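You operate a simulated robot arm through the tools that you are given. There is no shell and no other tool. Be economical: measure what you need, move in short steps, check, and stop when the job is done.

The job below is to be done with a simulated robot arm. You get a single attempt, and the scene is never put back.

JOB
Take the cup of gold screws and leave it on the orange mix dish.

The check looks at the end state, three seconds after you hand in, the way a careful person would. Anything else that was tipped, shoved, dropped, spilled or broken makes it a failure.

ROBOT AND FRAMES
A 7-joint arm with a two-finger parallel gripper, fixed in place. Base frame: the origin is at the foot of the arm, x ahead of it, y to its left, z up; the work surface is at about z = 0. Units: m, degrees, N and s.
With the tool pointing down near the work surface it reaches from about 0.24 to 0.62 m from the base axis. Its first joint turns from -66.0 to 66.0 degrees. Payload 2.6 kg.
Tool frame: the origin (TCP) lies between the finger pads and is the grasp point; the fingertips stand 0.03 m ahead of it; z points along the fingers, y is the line along which they close. Largest opening 0.094 m; finger width 0.028, thickness 0.01; the body of the gripper, 0.05 by 0.096 m, starts 0.055 m behind the TCP.
Orientation is that of the tool frame in the base frame, as [roll, pitch, yaw] about the fixed x, y, z axes, in that order (R = Rz(yaw) Ry(pitch) Rx(roll)). With the fingers straight down and closing along the base's y, the tool's x points along the base's -x, its y along +y and its z along -z.

CONTROLS
- The arm moves only by the tool play_rows. Its argument "rows" is a list of rows, each an object (a shift or turn left out is 0, a gripper value left out holds the last) with "fingers": the closure, from 0 (fully open) to 1 (shut); "linear": the shift along the tool's x, y, z in m, a list of three; "yaw": the turn about the tool's z in degrees. In form: [{"fingers": fingers, "linear": [tx, ty, tz], "yaw": yaw}, ...]. A call has 1 to 10 rows; each row is the pose to reach, as a shift and turn from the pose commanded when the call began, along the tool's axes at that moment. Rows are played at 5 a second. More than 0.05 m and 8.6 degrees between two rows, or a gripper value outside its range, and nothing of the call is played. Where a pose cannot be reached the arm comes as near as it can. A force on the tool above 40 N (or 10 N above the force at the start of the call, whichever is more), or a blocked arm, ends the call early, and 0.2 s more pass. Each finger travels about 0.072 m/s and halts on what it meets, pressing with about 27 N; the grip force reading is that of the motor and also rises with nothing between the fingers. The clock runs only during rows and for 0.2 s after the last one: add rows that repeat a pose to give the fingers time. It gives the time, the measured TCP pose, the force on the tool (base axes), the opening and the grip force at its end, in the units of the frame above (readings bear some noise), and new pictures: "pictures" is both (left out), scene, wrist or none.
- Cameras (640 x 400 px; columns grow to the right, rows downward): "scene" is fixed at [0.0268, 0.4326, 0.5513]; the picture's right is [-0.82, -0.58, 0.00], its down [-0.40, 0.56, -0.73] and it looks along [0.42, -0.59, -0.69] (base axes); focal length 307 px, centre (320, 200). "wrist" rides on the gripper at [-0.037, 0, -0.058] in the tool frame; the picture's right is [0.00, -1.00, 0.00], its down [0.97, 0.00, -0.24] and it looks along [0.24, 0.00, 0.97] (tool axes); focal length 218 px, centre (320, 200). There is no depth. A picture from a camera that has moved, and an enlarged one, comes with that camera's place and axes in the base frame and with its lens.
- inspect(camera, box): a new picture of the part [left, top, right, bottom] of that camera's present view, enlarged. No time passes.
- close_job(): hands the job in; it is judged then, once.

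Go step by step. Nothing tells you positions but the pictures and the camera data: compare them with the known pose of the tool, close in by small moves and look again before you grip or let go. The budget is 90 turns and 150 pictures, counting those below and the enlarged ones. Unless the task says otherwise, let go and move clear before handing in, and close with one line.

The tools are called after ">>>" as name(argument=value, ...) on one line, values as JSON. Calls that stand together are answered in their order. play_rows: Moves the arm, as the interface text tells. Its arguments: {"type":"object","properties":{"rows":{"type":"array","items":{"type":"object","properties":{"fingers":{"type":"number"},"linear":{"type":"array","items":{"type":"number"}},"yaw":{"type":"number"}}}},"pictures":{"type":"string","enum":["both","scene","wrist","none"]}},"required":["rows"]} The other tools are called the same way: inspect (camera, box) takes an enlarged picture of a part of a camera's view; close_job () hands the job in.

At the start:

```text
time_s: 0.0
ee_pos: [0.3368, 0.0941, 0.31]
tool_rot: [-180.0, 0.1, 179.9]
force: [0.5, 0.2, 0.3]
finger_gap: 0.094
gripper_force: 0.2
```

scene: 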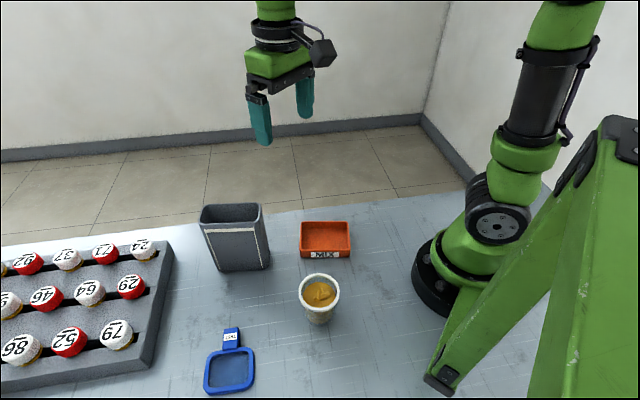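
wrist: 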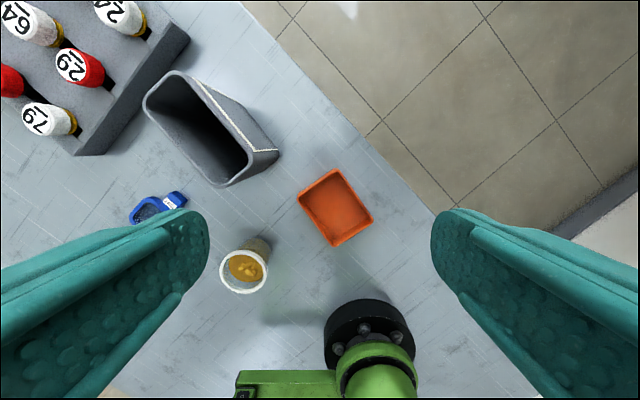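

I see one cup with gold contents near (0.19, 0.21) and the orange dish near (0.27, 0.07). I'll enlarge both before moving.

>>> inspect(camera="scene", box=[260, 200, 388, 340])

>>> inspect(camera="wrist", box=[200, 150, 392, 310])

```text
2.86 times, centred on (324, 270) of scene
camera zoom: at [0.0268, 0.4326, 0.5513], right [-0.82, -0.58, 0.0], down [-0.4, 0.56, -0.73], along [0.42, -0.59, -0.69], focal length 878 px, centre (309, 0)
```

zoom: 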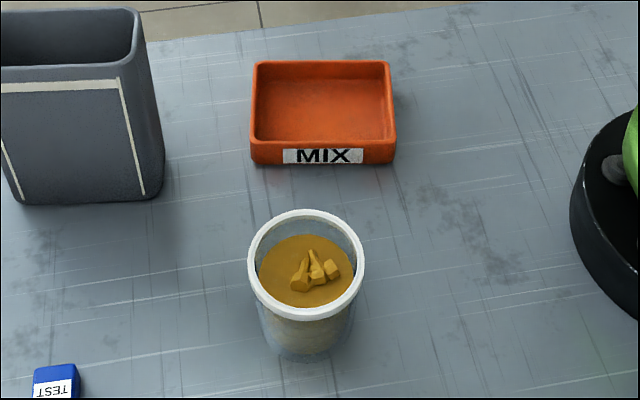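

```text
2.50 times, centred on (296, 230) of wrist
camera zoom: at [0.3738, 0.0921, 0.3686], right [0.0, -1.0, 0.0], down [-0.97, 0.0, 0.24], along [-0.24, 0.0, -0.97], focal length 546 px, centre (380, 125)
```

zoom: 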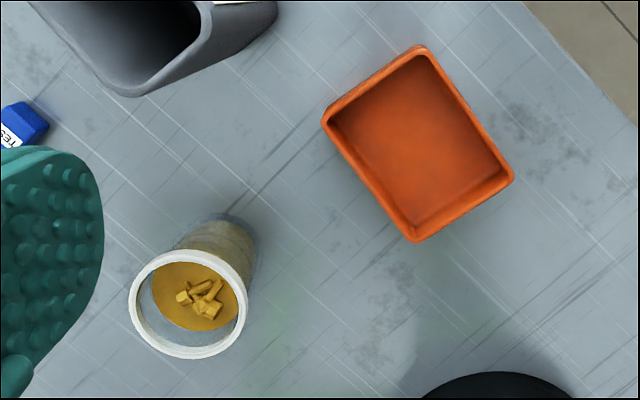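

The cup rim is at about (0.187, 0.210, 0.07), about 72 mm wide, and the dish is about 0.11 x 0.08 m. I'm moving above the cup at a safe height.

>>> play_rows(rows=[{"linear": [0.03, 0.023, 0.02], "fingers": 0}, {"linear": [0.06, 0.046, 0.04]}, {"linear": [0.09, 0.07, 0.06]}, {"linear": [0.12, 0.093, 0.08]}, {"linear": [0.15, 0.116, 0.1]}, {"linear": [0.15, 0.116, 0.13]}, {"linear": [0.15, 0.116, 0.13]}])

```text
time_s: 1.6
ee_pos: [0.1883, 0.2036, 0.1814]
tool_rot: [179.9, 0.0, -179.9]
force: [-0.3, 0.7, 1.3]
finger_gap: 0.0939
gripper_force: 0.0
camera wrist: at [0.2247, 0.203, 0.2399], right [0.0, -1.0, 0.0], down [-0.97, 0.0, 0.24], along [-0.24, 0.0, -0.97], focal length 218 px, centre (320, 200)
```

scene: 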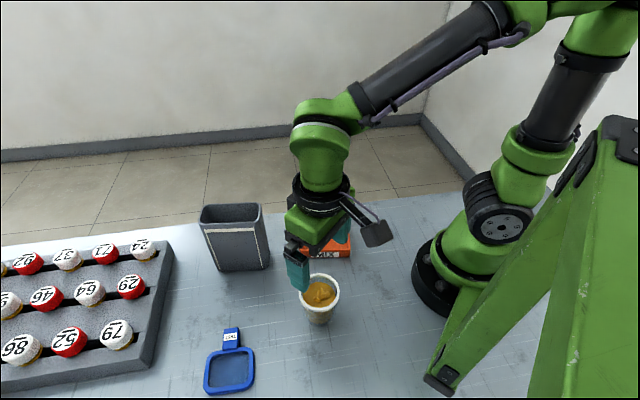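
wrist: 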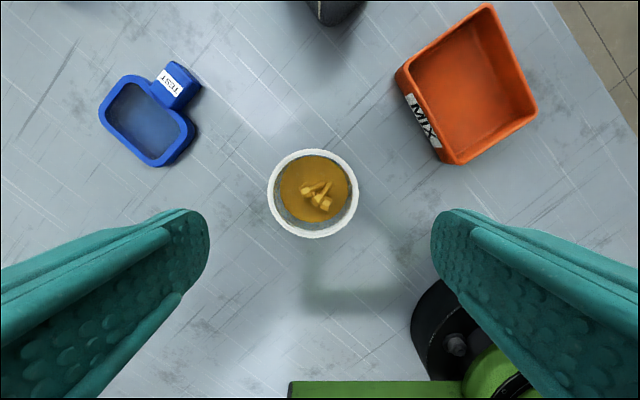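

The cup sits about 5 mm to +y of the tool centre and x matches. I'll correct y, descend partway and look again.

>>> play_rows(rows=[{"linear": [0, 0.0055, 0.015]}, {"linear": [0, 0.0055, 0.035]}, {"linear": [0, 0.0055, 0.055]}, {"linear": [0, 0.0055, 0.065]}, {"linear": [0, 0.0055, 0.065]}])

```text
time_s: 2.8
ee_pos: [0.1866, 0.2149, 0.1144]
tool_rot: [-180.0, 0.0, -180.0]
force: [0.7, -0.2, 0.2]
finger_gap: 0.0941
gripper_force: 0.0
camera wrist: at [0.2234, 0.2129, 0.174], right [0.0, -1.0, 0.0], down [-0.97, 0.0, 0.24], along [-0.24, 0.0, -0.97], focal length 218 px, centre (320, 200)
```

scene: 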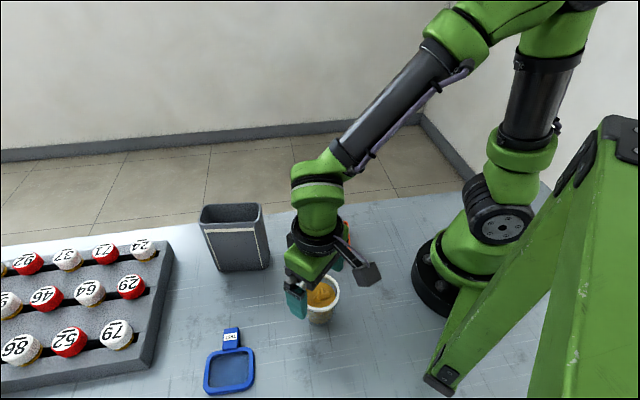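
wrist: 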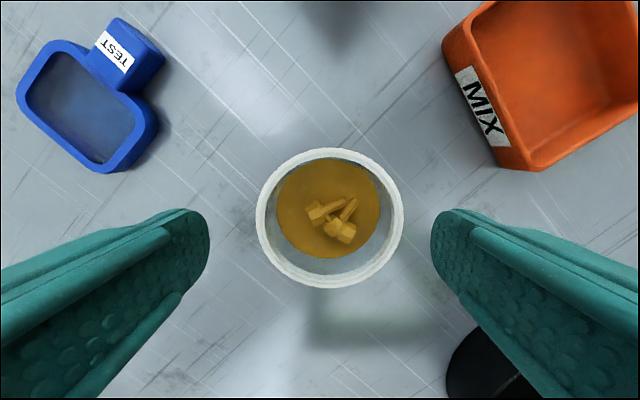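

The cup now shows about 5 mm to −y and 2 mm to +x of the tool centre. I'll correct slightly and check before going lower.

>>> play_rows(rows=[{"linear": [-0.001, -0.004, 0]}, {"linear": [-0.001, -0.004, 0.01]}, {"linear": [-0.001, -0.004, 0.01]}], pictures="wrist")

```text
time_s: 3.6
ee_pos: [0.1865, 0.2097, 0.1047]
tool_rot: [-179.9, 0.0, -180.0]
force: [-1.2, 0.0, 0.3]
finger_gap: 0.0937
gripper_force: 0.1
camera wrist: at [0.2246, 0.2095, 0.1631], right [0.0, -1.0, 0.0], down [-0.97, 0.0, 0.24], along [-0.24, 0.0, -0.97], focal length 218 px, centre (320, 200)
```

wrist: 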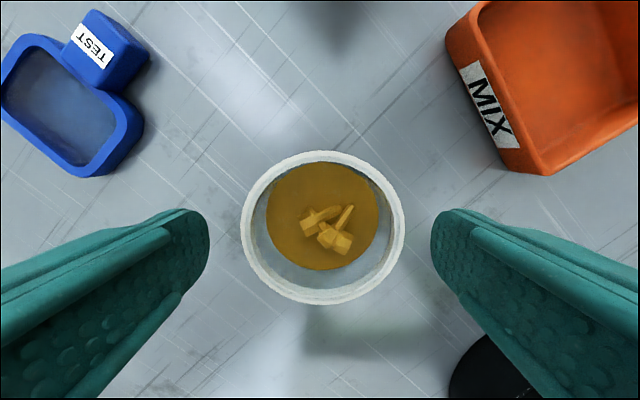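

The cup is centred to within about 1.5 mm. I'm descending to grip height, with fingertips about 25 mm above the table.

>>> play_rows(rows=[{"linear": [-0.001, -0.0012, 0.01]}, {"linear": [-0.001, -0.0012, 0.02]}, {"linear": [-0.001, -0.0012, 0.03]}, {"linear": [-0.001, -0.0012, 0.04]}, {"linear": [-0.001, -0.0012, 0.048]}, {"linear": [-0.001, -0.0012, 0.048]}])

```text
time_s: 5.0
ee_pos: [0.188, 0.2082, 0.0556]
tool_rot: [180.0, -0.1, 179.8]
force: [-0.4, 0.1, -0.9]
finger_gap: 0.0941
gripper_force: 0.2
camera wrist: at [0.2253, 0.2078, 0.1155], right [0.0, -1.0, 0.0], down [-0.97, 0.0, 0.24], along [-0.24, 0.0, -0.97], focal length 218 px, centre (320, 200)
```

scene: 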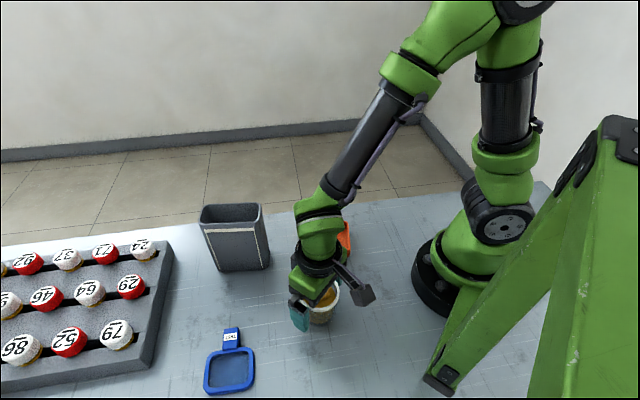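
wrist: 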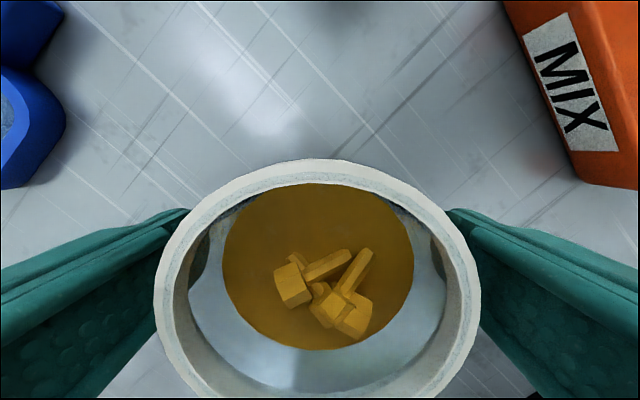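

The rim is centred between the fingers with a gap on both sides. I'm closing gradually.

>>> play_rows(rows=[{"fingers": 0.15}, {"fingers": 0.25}, {"fingers": 0.33}, {"fingers": 0.38}, {"fingers": 0.38}], pictures="wrist")

```text
time_s: 6.2
ee_pos: [0.1884, 0.2071, 0.0574]
tool_rot: [179.9, 0.0, 180.0]
force: [0.6, 1.0, -0.1]
finger_gap: 0.0672
gripper_force: 27.1
camera wrist: at [0.2254, 0.2079, 0.1157], right [0.0, -1.0, 0.0], down [-0.97, 0.0, 0.24], along [-0.24, 0.0, -0.97], focal length 218 px, centre (320, 200)
```

wrist: 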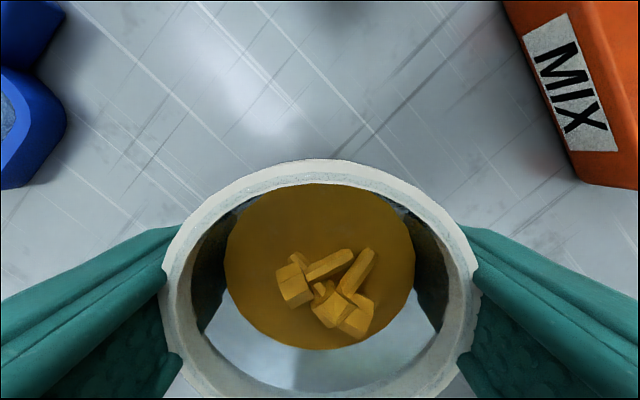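

It's gripped at 67 mm and 27 N. I'm lifting slowly, straight up.

>>> play_rows(rows=[{"fingers": 0.45}, {"linear": [0, 0, -0.006]}, {"linear": [0, 0, -0.015]}, {"linear": [0, 0, -0.027]}, {"linear": [0, 0, -0.039]}, {"linear": [0, 0, -0.051]}, {"linear": [0, 0, -0.06]}, {"linear": [0, 0, -0.065]}, {"linear": [0, 0, -0.065]}])

```text
time_s: 8.2
ee_pos: [0.19, 0.2079, 0.1233]
tool_rot: [180.0, 0.0, 179.9]
force: [0.0, 0.2, -2.6]
finger_gap: 0.0671
gripper_force: 27.2
camera wrist: at [0.2263, 0.2074, 0.1817], right [0.0, -1.0, 0.0], down [-0.97, 0.0, 0.24], along [-0.24, 0.0, -0.97], focal length 218 px, centre (320, 200)
```

scene: 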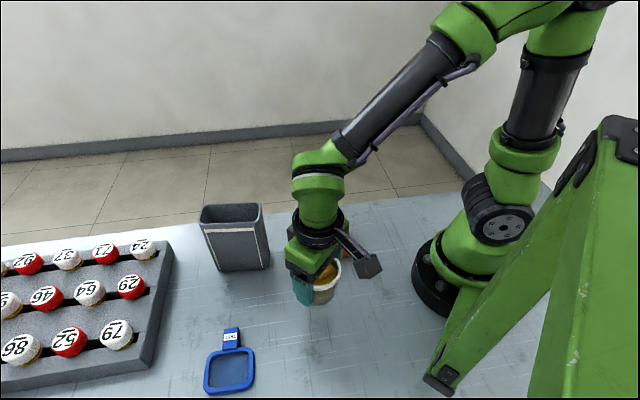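
wrist: 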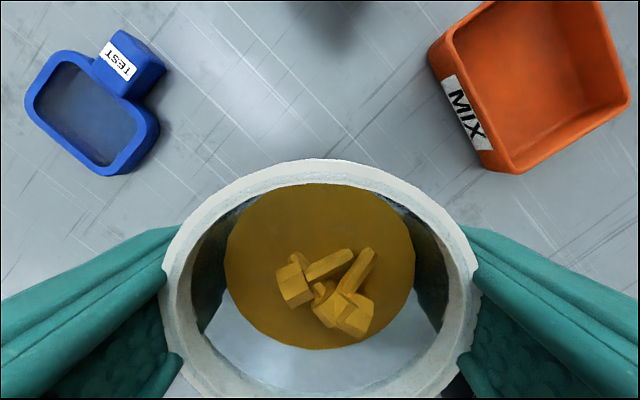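

The cup is held level with nothing spilled, and the dish centre is at about (0.274, 0.067). I'm carrying it over smoothly at this height.

>>> play_rows(rows=[{"linear": [-0.004, -0.007, -0.003]}, {"linear": [-0.013, -0.021, -0.006]}, {"linear": [-0.025, -0.042, -0.01]}, {"linear": [-0.038, -0.063, -0.01]}, {"linear": [-0.051, -0.085, -0.01]}, {"linear": [-0.064, -0.106, -0.01]}, {"linear": [-0.074, -0.123, -0.01]}, {"linear": [-0.081, -0.135, -0.01]}, {"linear": [-0.085, -0.141, -0.01]}, {"linear": [-0.085, -0.141, -0.01]}])

```text
time_s: 10.4
ee_pos: [0.274, 0.066, 0.133]
tool_rot: [180.0, 0.0, -180.0]
force: [-0.2, 0.1, -2.6]
finger_gap: 0.0674
gripper_force: 27.1
camera wrist: at [0.3102, 0.0658, 0.1916], right [0.0, -1.0, 0.0], down [-0.97, 0.0, 0.24], along [-0.24, 0.0, -0.97], focal length 218 px, centre (320, 200)
```

scene: 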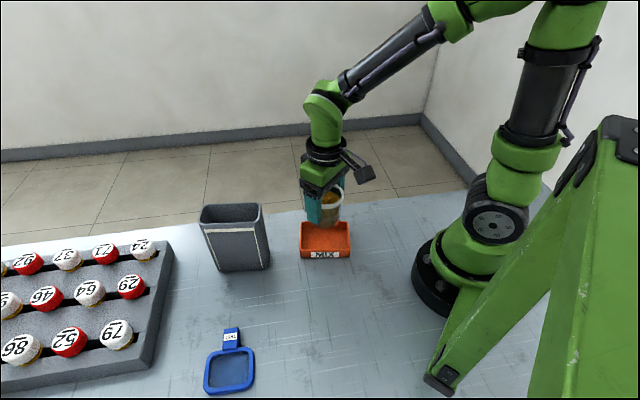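
wrist: 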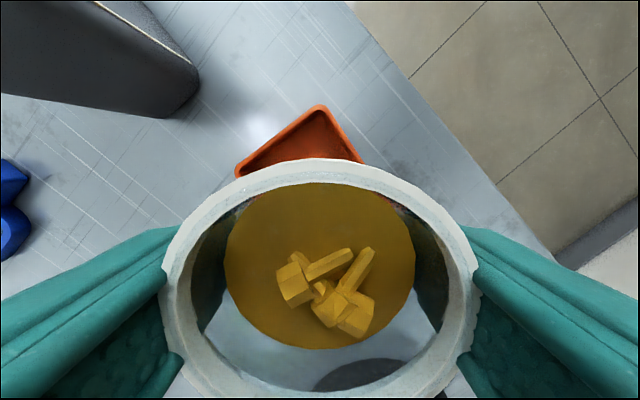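

I'm centred over the dish within 2 mm. I'll lower most of the way and check the view.

>>> play_rows(rows=[{"linear": [0.0015, 0.002, 0.008]}, {"linear": [0.0015, 0.002, 0.02]}, {"linear": [0.0015, 0.002, 0.032]}, {"linear": [0.0015, 0.002, 0.042]}, {"linear": [0.0015, 0.002, 0.05]}, {"linear": [0.0015, 0.002, 0.05]}])

>>> inspect(camera="scene", box=[260, 160, 388, 280])

```text
time_s: 11.8
ee_pos: [0.2721, 0.0698, 0.0798]
tool_rot: [179.9, -0.1, -180.0]
force: [0.0, -0.1, -2.0]
finger_gap: 0.0672
gripper_force: 27.2
camera wrist: at [0.3087, 0.0693, 0.1381], right [0.0, -1.0, 0.0], down [-0.97, 0.0, 0.24], along [-0.24, 0.0, -0.97], focal length 218 px, centre (320, 200)
```

scene: 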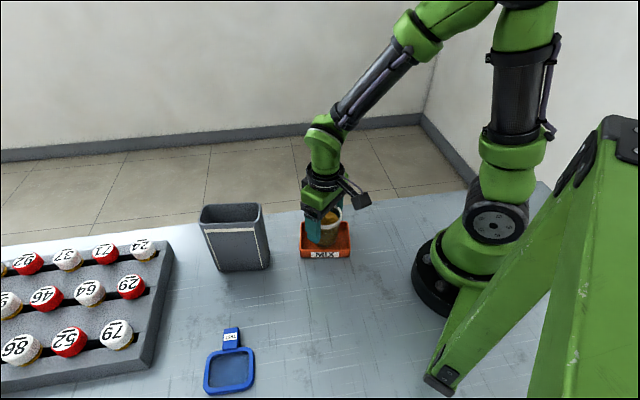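
wrist: 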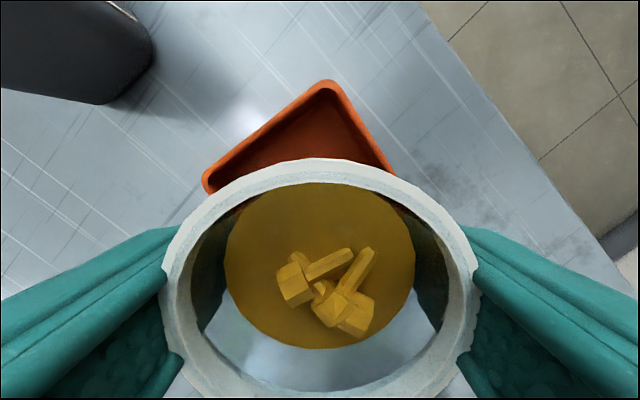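

```text
3.33 times, centred on (324, 220) of scene
camera zoom: at [0.0268, 0.4326, 0.5513], right [-0.82, -0.58, 0.0], down [-0.4, 0.56, -0.73], along [0.42, -0.59, -0.69], focal length 1024 px, centre (307, 133)
```

zoom: 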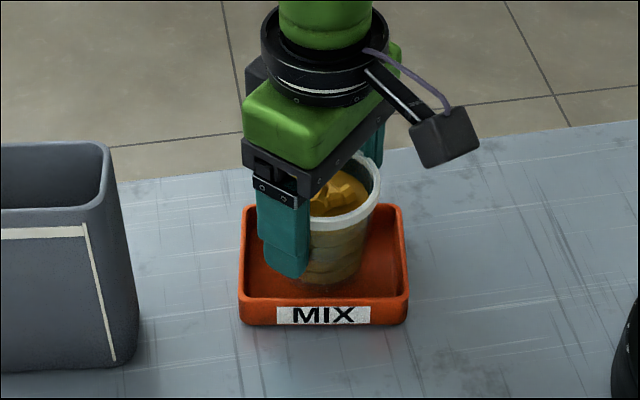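

The cup's base is over the middle of the dish interior, about 2 cm above the floor. I'm lowering it slowly and watching the force.

>>> play_rows(rows=[{"linear": [0, 0, 0.004]}, {"linear": [0, 0, 0.008]}, {"linear": [0, 0, 0.012]}, {"linear": [0, 0, 0.014]}, {"linear": [0, 0, 0.014]}], pictures="none")

>>> inspect(camera="scene", box=[260, 160, 388, 280])

```text
time_s: 13.0
ee_pos: [0.2721, 0.0698, 0.0674]
tool_rot: [-179.9, -0.1, 180.0]
force: [-0.3, -1.0, -2.4]
finger_gap: 0.0672
gripper_force: 26.8
```

```text
3.33 times, centred on (324, 220) of scene
camera zoom: at [0.0268, 0.4326, 0.5513], right [-0.82, -0.58, 0.0], down [-0.4, 0.56, -0.73], along [0.42, -0.59, -0.69], focal length 1024 px, centre (307, 133)
```

zoom: 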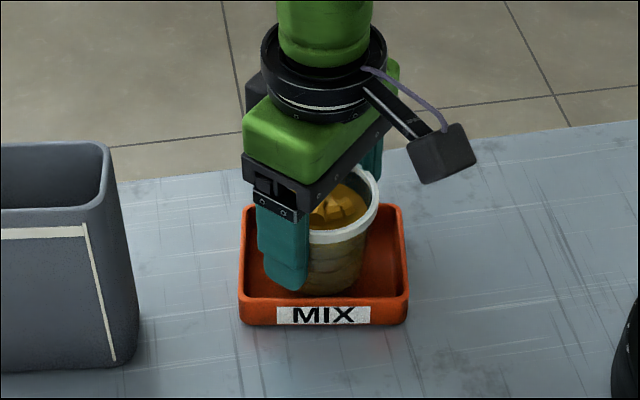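

No contact yet; the cup is about 5–7 mm above the floor. I'm continuing in 1–2 mm steps.

>>> play_rows(rows=[{"linear": [0, 0, 0.002]}, {"linear": [0, 0, 0.003]}, {"linear": [0, 0, 0.004]}, {"linear": [0, 0, 0.004]}], pictures="none")

```text
time_s: 14.0
ee_pos: [0.2719, 0.069, 0.0636]
tool_rot: [179.9, 0.0, -179.9]
force: [-0.1, 1.2, -2.3]
finger_gap: 0.0671
gripper_force: 27.0
```

>>> play_rows(rows=[{"linear": [0, 0, 0.001]}, {"linear": [0, 0, 0.002]}, {"linear": [0, 0, 0.002]}], pictures="none")

>>> inspect(camera="scene", box=[260, 160, 388, 280])

```text
time_s: 14.8
ee_pos: [0.2717, 0.0689, 0.0616]
tool_rot: [-180.0, 0.0, 179.8]
force: [-3.5, -1.0, 9.9]
finger_gap: 0.0672
gripper_force: 27.6
```

```text
3.33 times, centred on (324, 220) of scene
camera zoom: at [0.0268, 0.4326, 0.5513], right [-0.82, -0.58, 0.0], down [-0.4, 0.56, -0.73], along [0.42, -0.59, -0.69], focal length 1024 px, centre (307, 133)
```

zoom: 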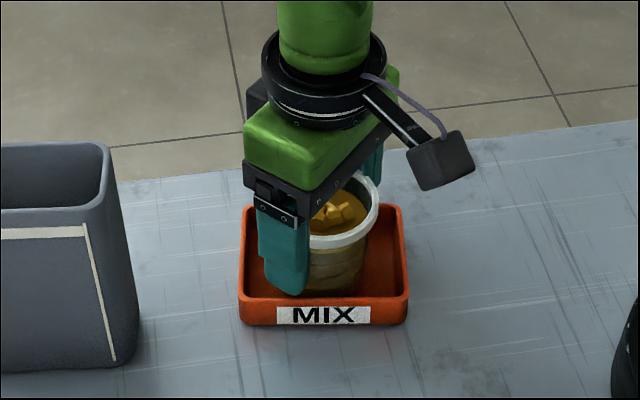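

The force rose by about 12 N at the expected floor height, so the cup is resting on the dish. I'll ease off slightly and open gently.

>>> play_rows(rows=[{"linear": [0, 0, -0.0007], "fingers": 0.45}, {"linear": [0, 0, -0.0007], "fingers": 0.27}, {"linear": [0, 0, -0.0007], "fingers": 0.2}, {"linear": [0, 0, -0.0007], "fingers": 0.1}, {"linear": [0, 0, -0.0007], "fingers": 0.0}, {"linear": [0, 0, -0.0007], "fingers": 0.0}])

>>> inspect(camera="scene", box=[260, 160, 388, 280])

```text
time_s: 16.2
ee_pos: [0.2724, 0.0702, 0.0634]
tool_rot: [-180.0, 0.0, 180.0]
force: [0.9, 0.3, -0.1]
finger_gap: 0.0939
gripper_force: 0.0
camera wrist: at [0.3095, 0.0693, 0.1213], right [0.0, -1.0, 0.0], down [-0.97, 0.0, 0.24], along [-0.24, 0.0, -0.97], focal length 218 px, centre (320, 200)
```

scene: 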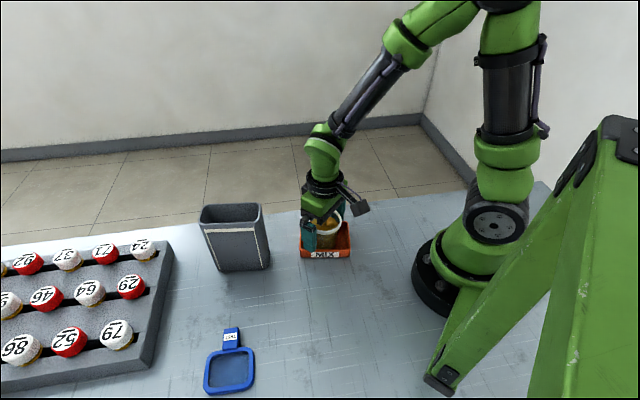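
wrist: 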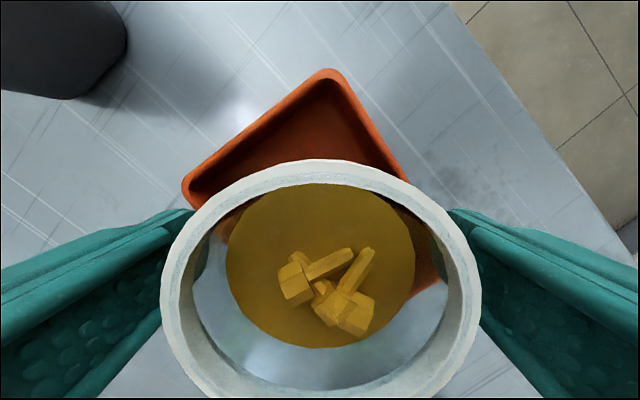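

```text
3.33 times, centred on (324, 220) of scene
camera zoom: at [0.0268, 0.4326, 0.5513], right [-0.82, -0.58, 0.0], down [-0.4, 0.56, -0.73], along [0.42, -0.59, -0.69], focal length 1024 px, centre (307, 133)
```

zoom: 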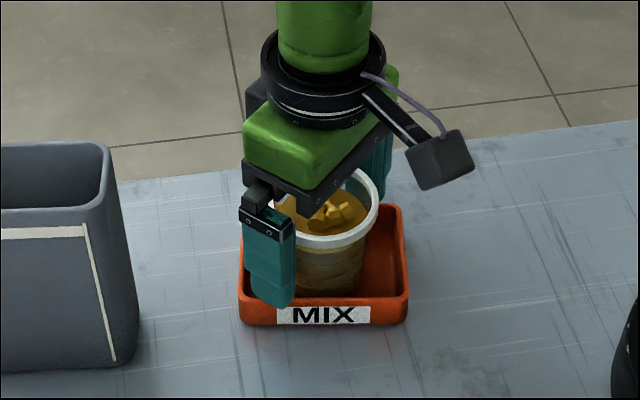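

The cup stands upright and free, with clearance to both fingers. I'm raising straight up.

>>> play_rows(rows=[{"linear": [0, 0, -0.01]}, {"linear": [0, 0, -0.025]}, {"linear": [0, 0, -0.045]}, {"linear": [0, 0, -0.07]}, {"linear": [0, 0, -0.1]}, {"linear": [0, 0, -0.13]}, {"linear": [0, 0, -0.15]}, {"linear": [0, 0, -0.15]}])

>>> inspect(camera="scene", box=[260, 160, 388, 280])

```text
time_s: 18.0
ee_pos: [0.2754, 0.0693, 0.2136]
tool_rot: [-179.9, 0.1, 179.9]
force: [0.8, -0.8, -0.6]
finger_gap: 0.094
gripper_force: 0.0
camera wrist: at [0.3117, 0.0699, 0.2719], right [0.0, -1.0, 0.0], down [-0.97, 0.0, 0.24], along [-0.24, 0.0, -0.97], focal length 218 px, centre (320, 200)
```

scene: 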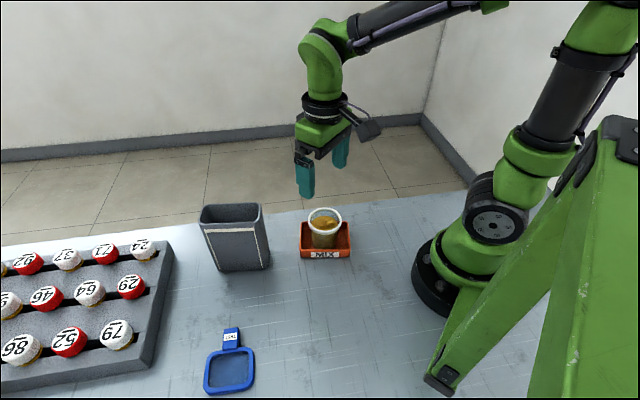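
wrist: 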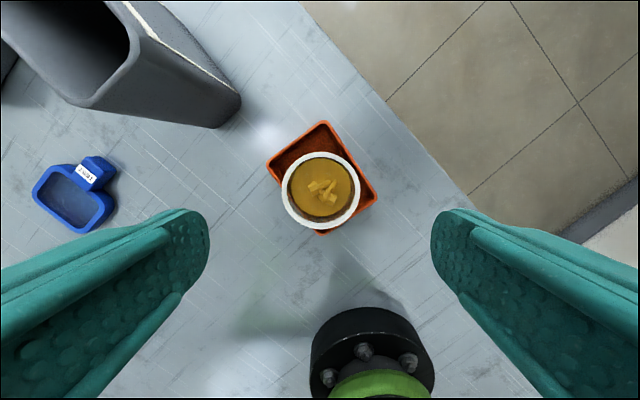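

```text
3.33 times, centred on (324, 220) of scene
camera zoom: at [0.0268, 0.4326, 0.5513], right [-0.82, -0.58, 0.0], down [-0.4, 0.56, -0.73], along [0.42, -0.59, -0.69], focal length 1024 px, centre (307, 133)
```

zoom: 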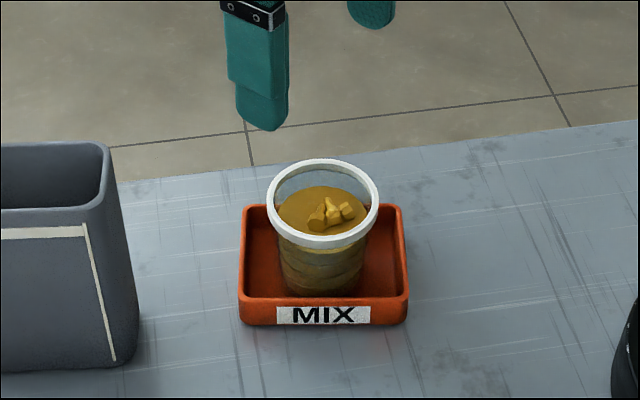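

The cup stands upright in the orange MIX dish with its contents intact, the gripper is clear, and nothing else has moved. I'm handing in.

>>> close_job()

```text
The job is handed in.
```

The cup of gold screws is standing upright on the orange mix dish; nothing spilled, nothing else moved, and the arm is clear.
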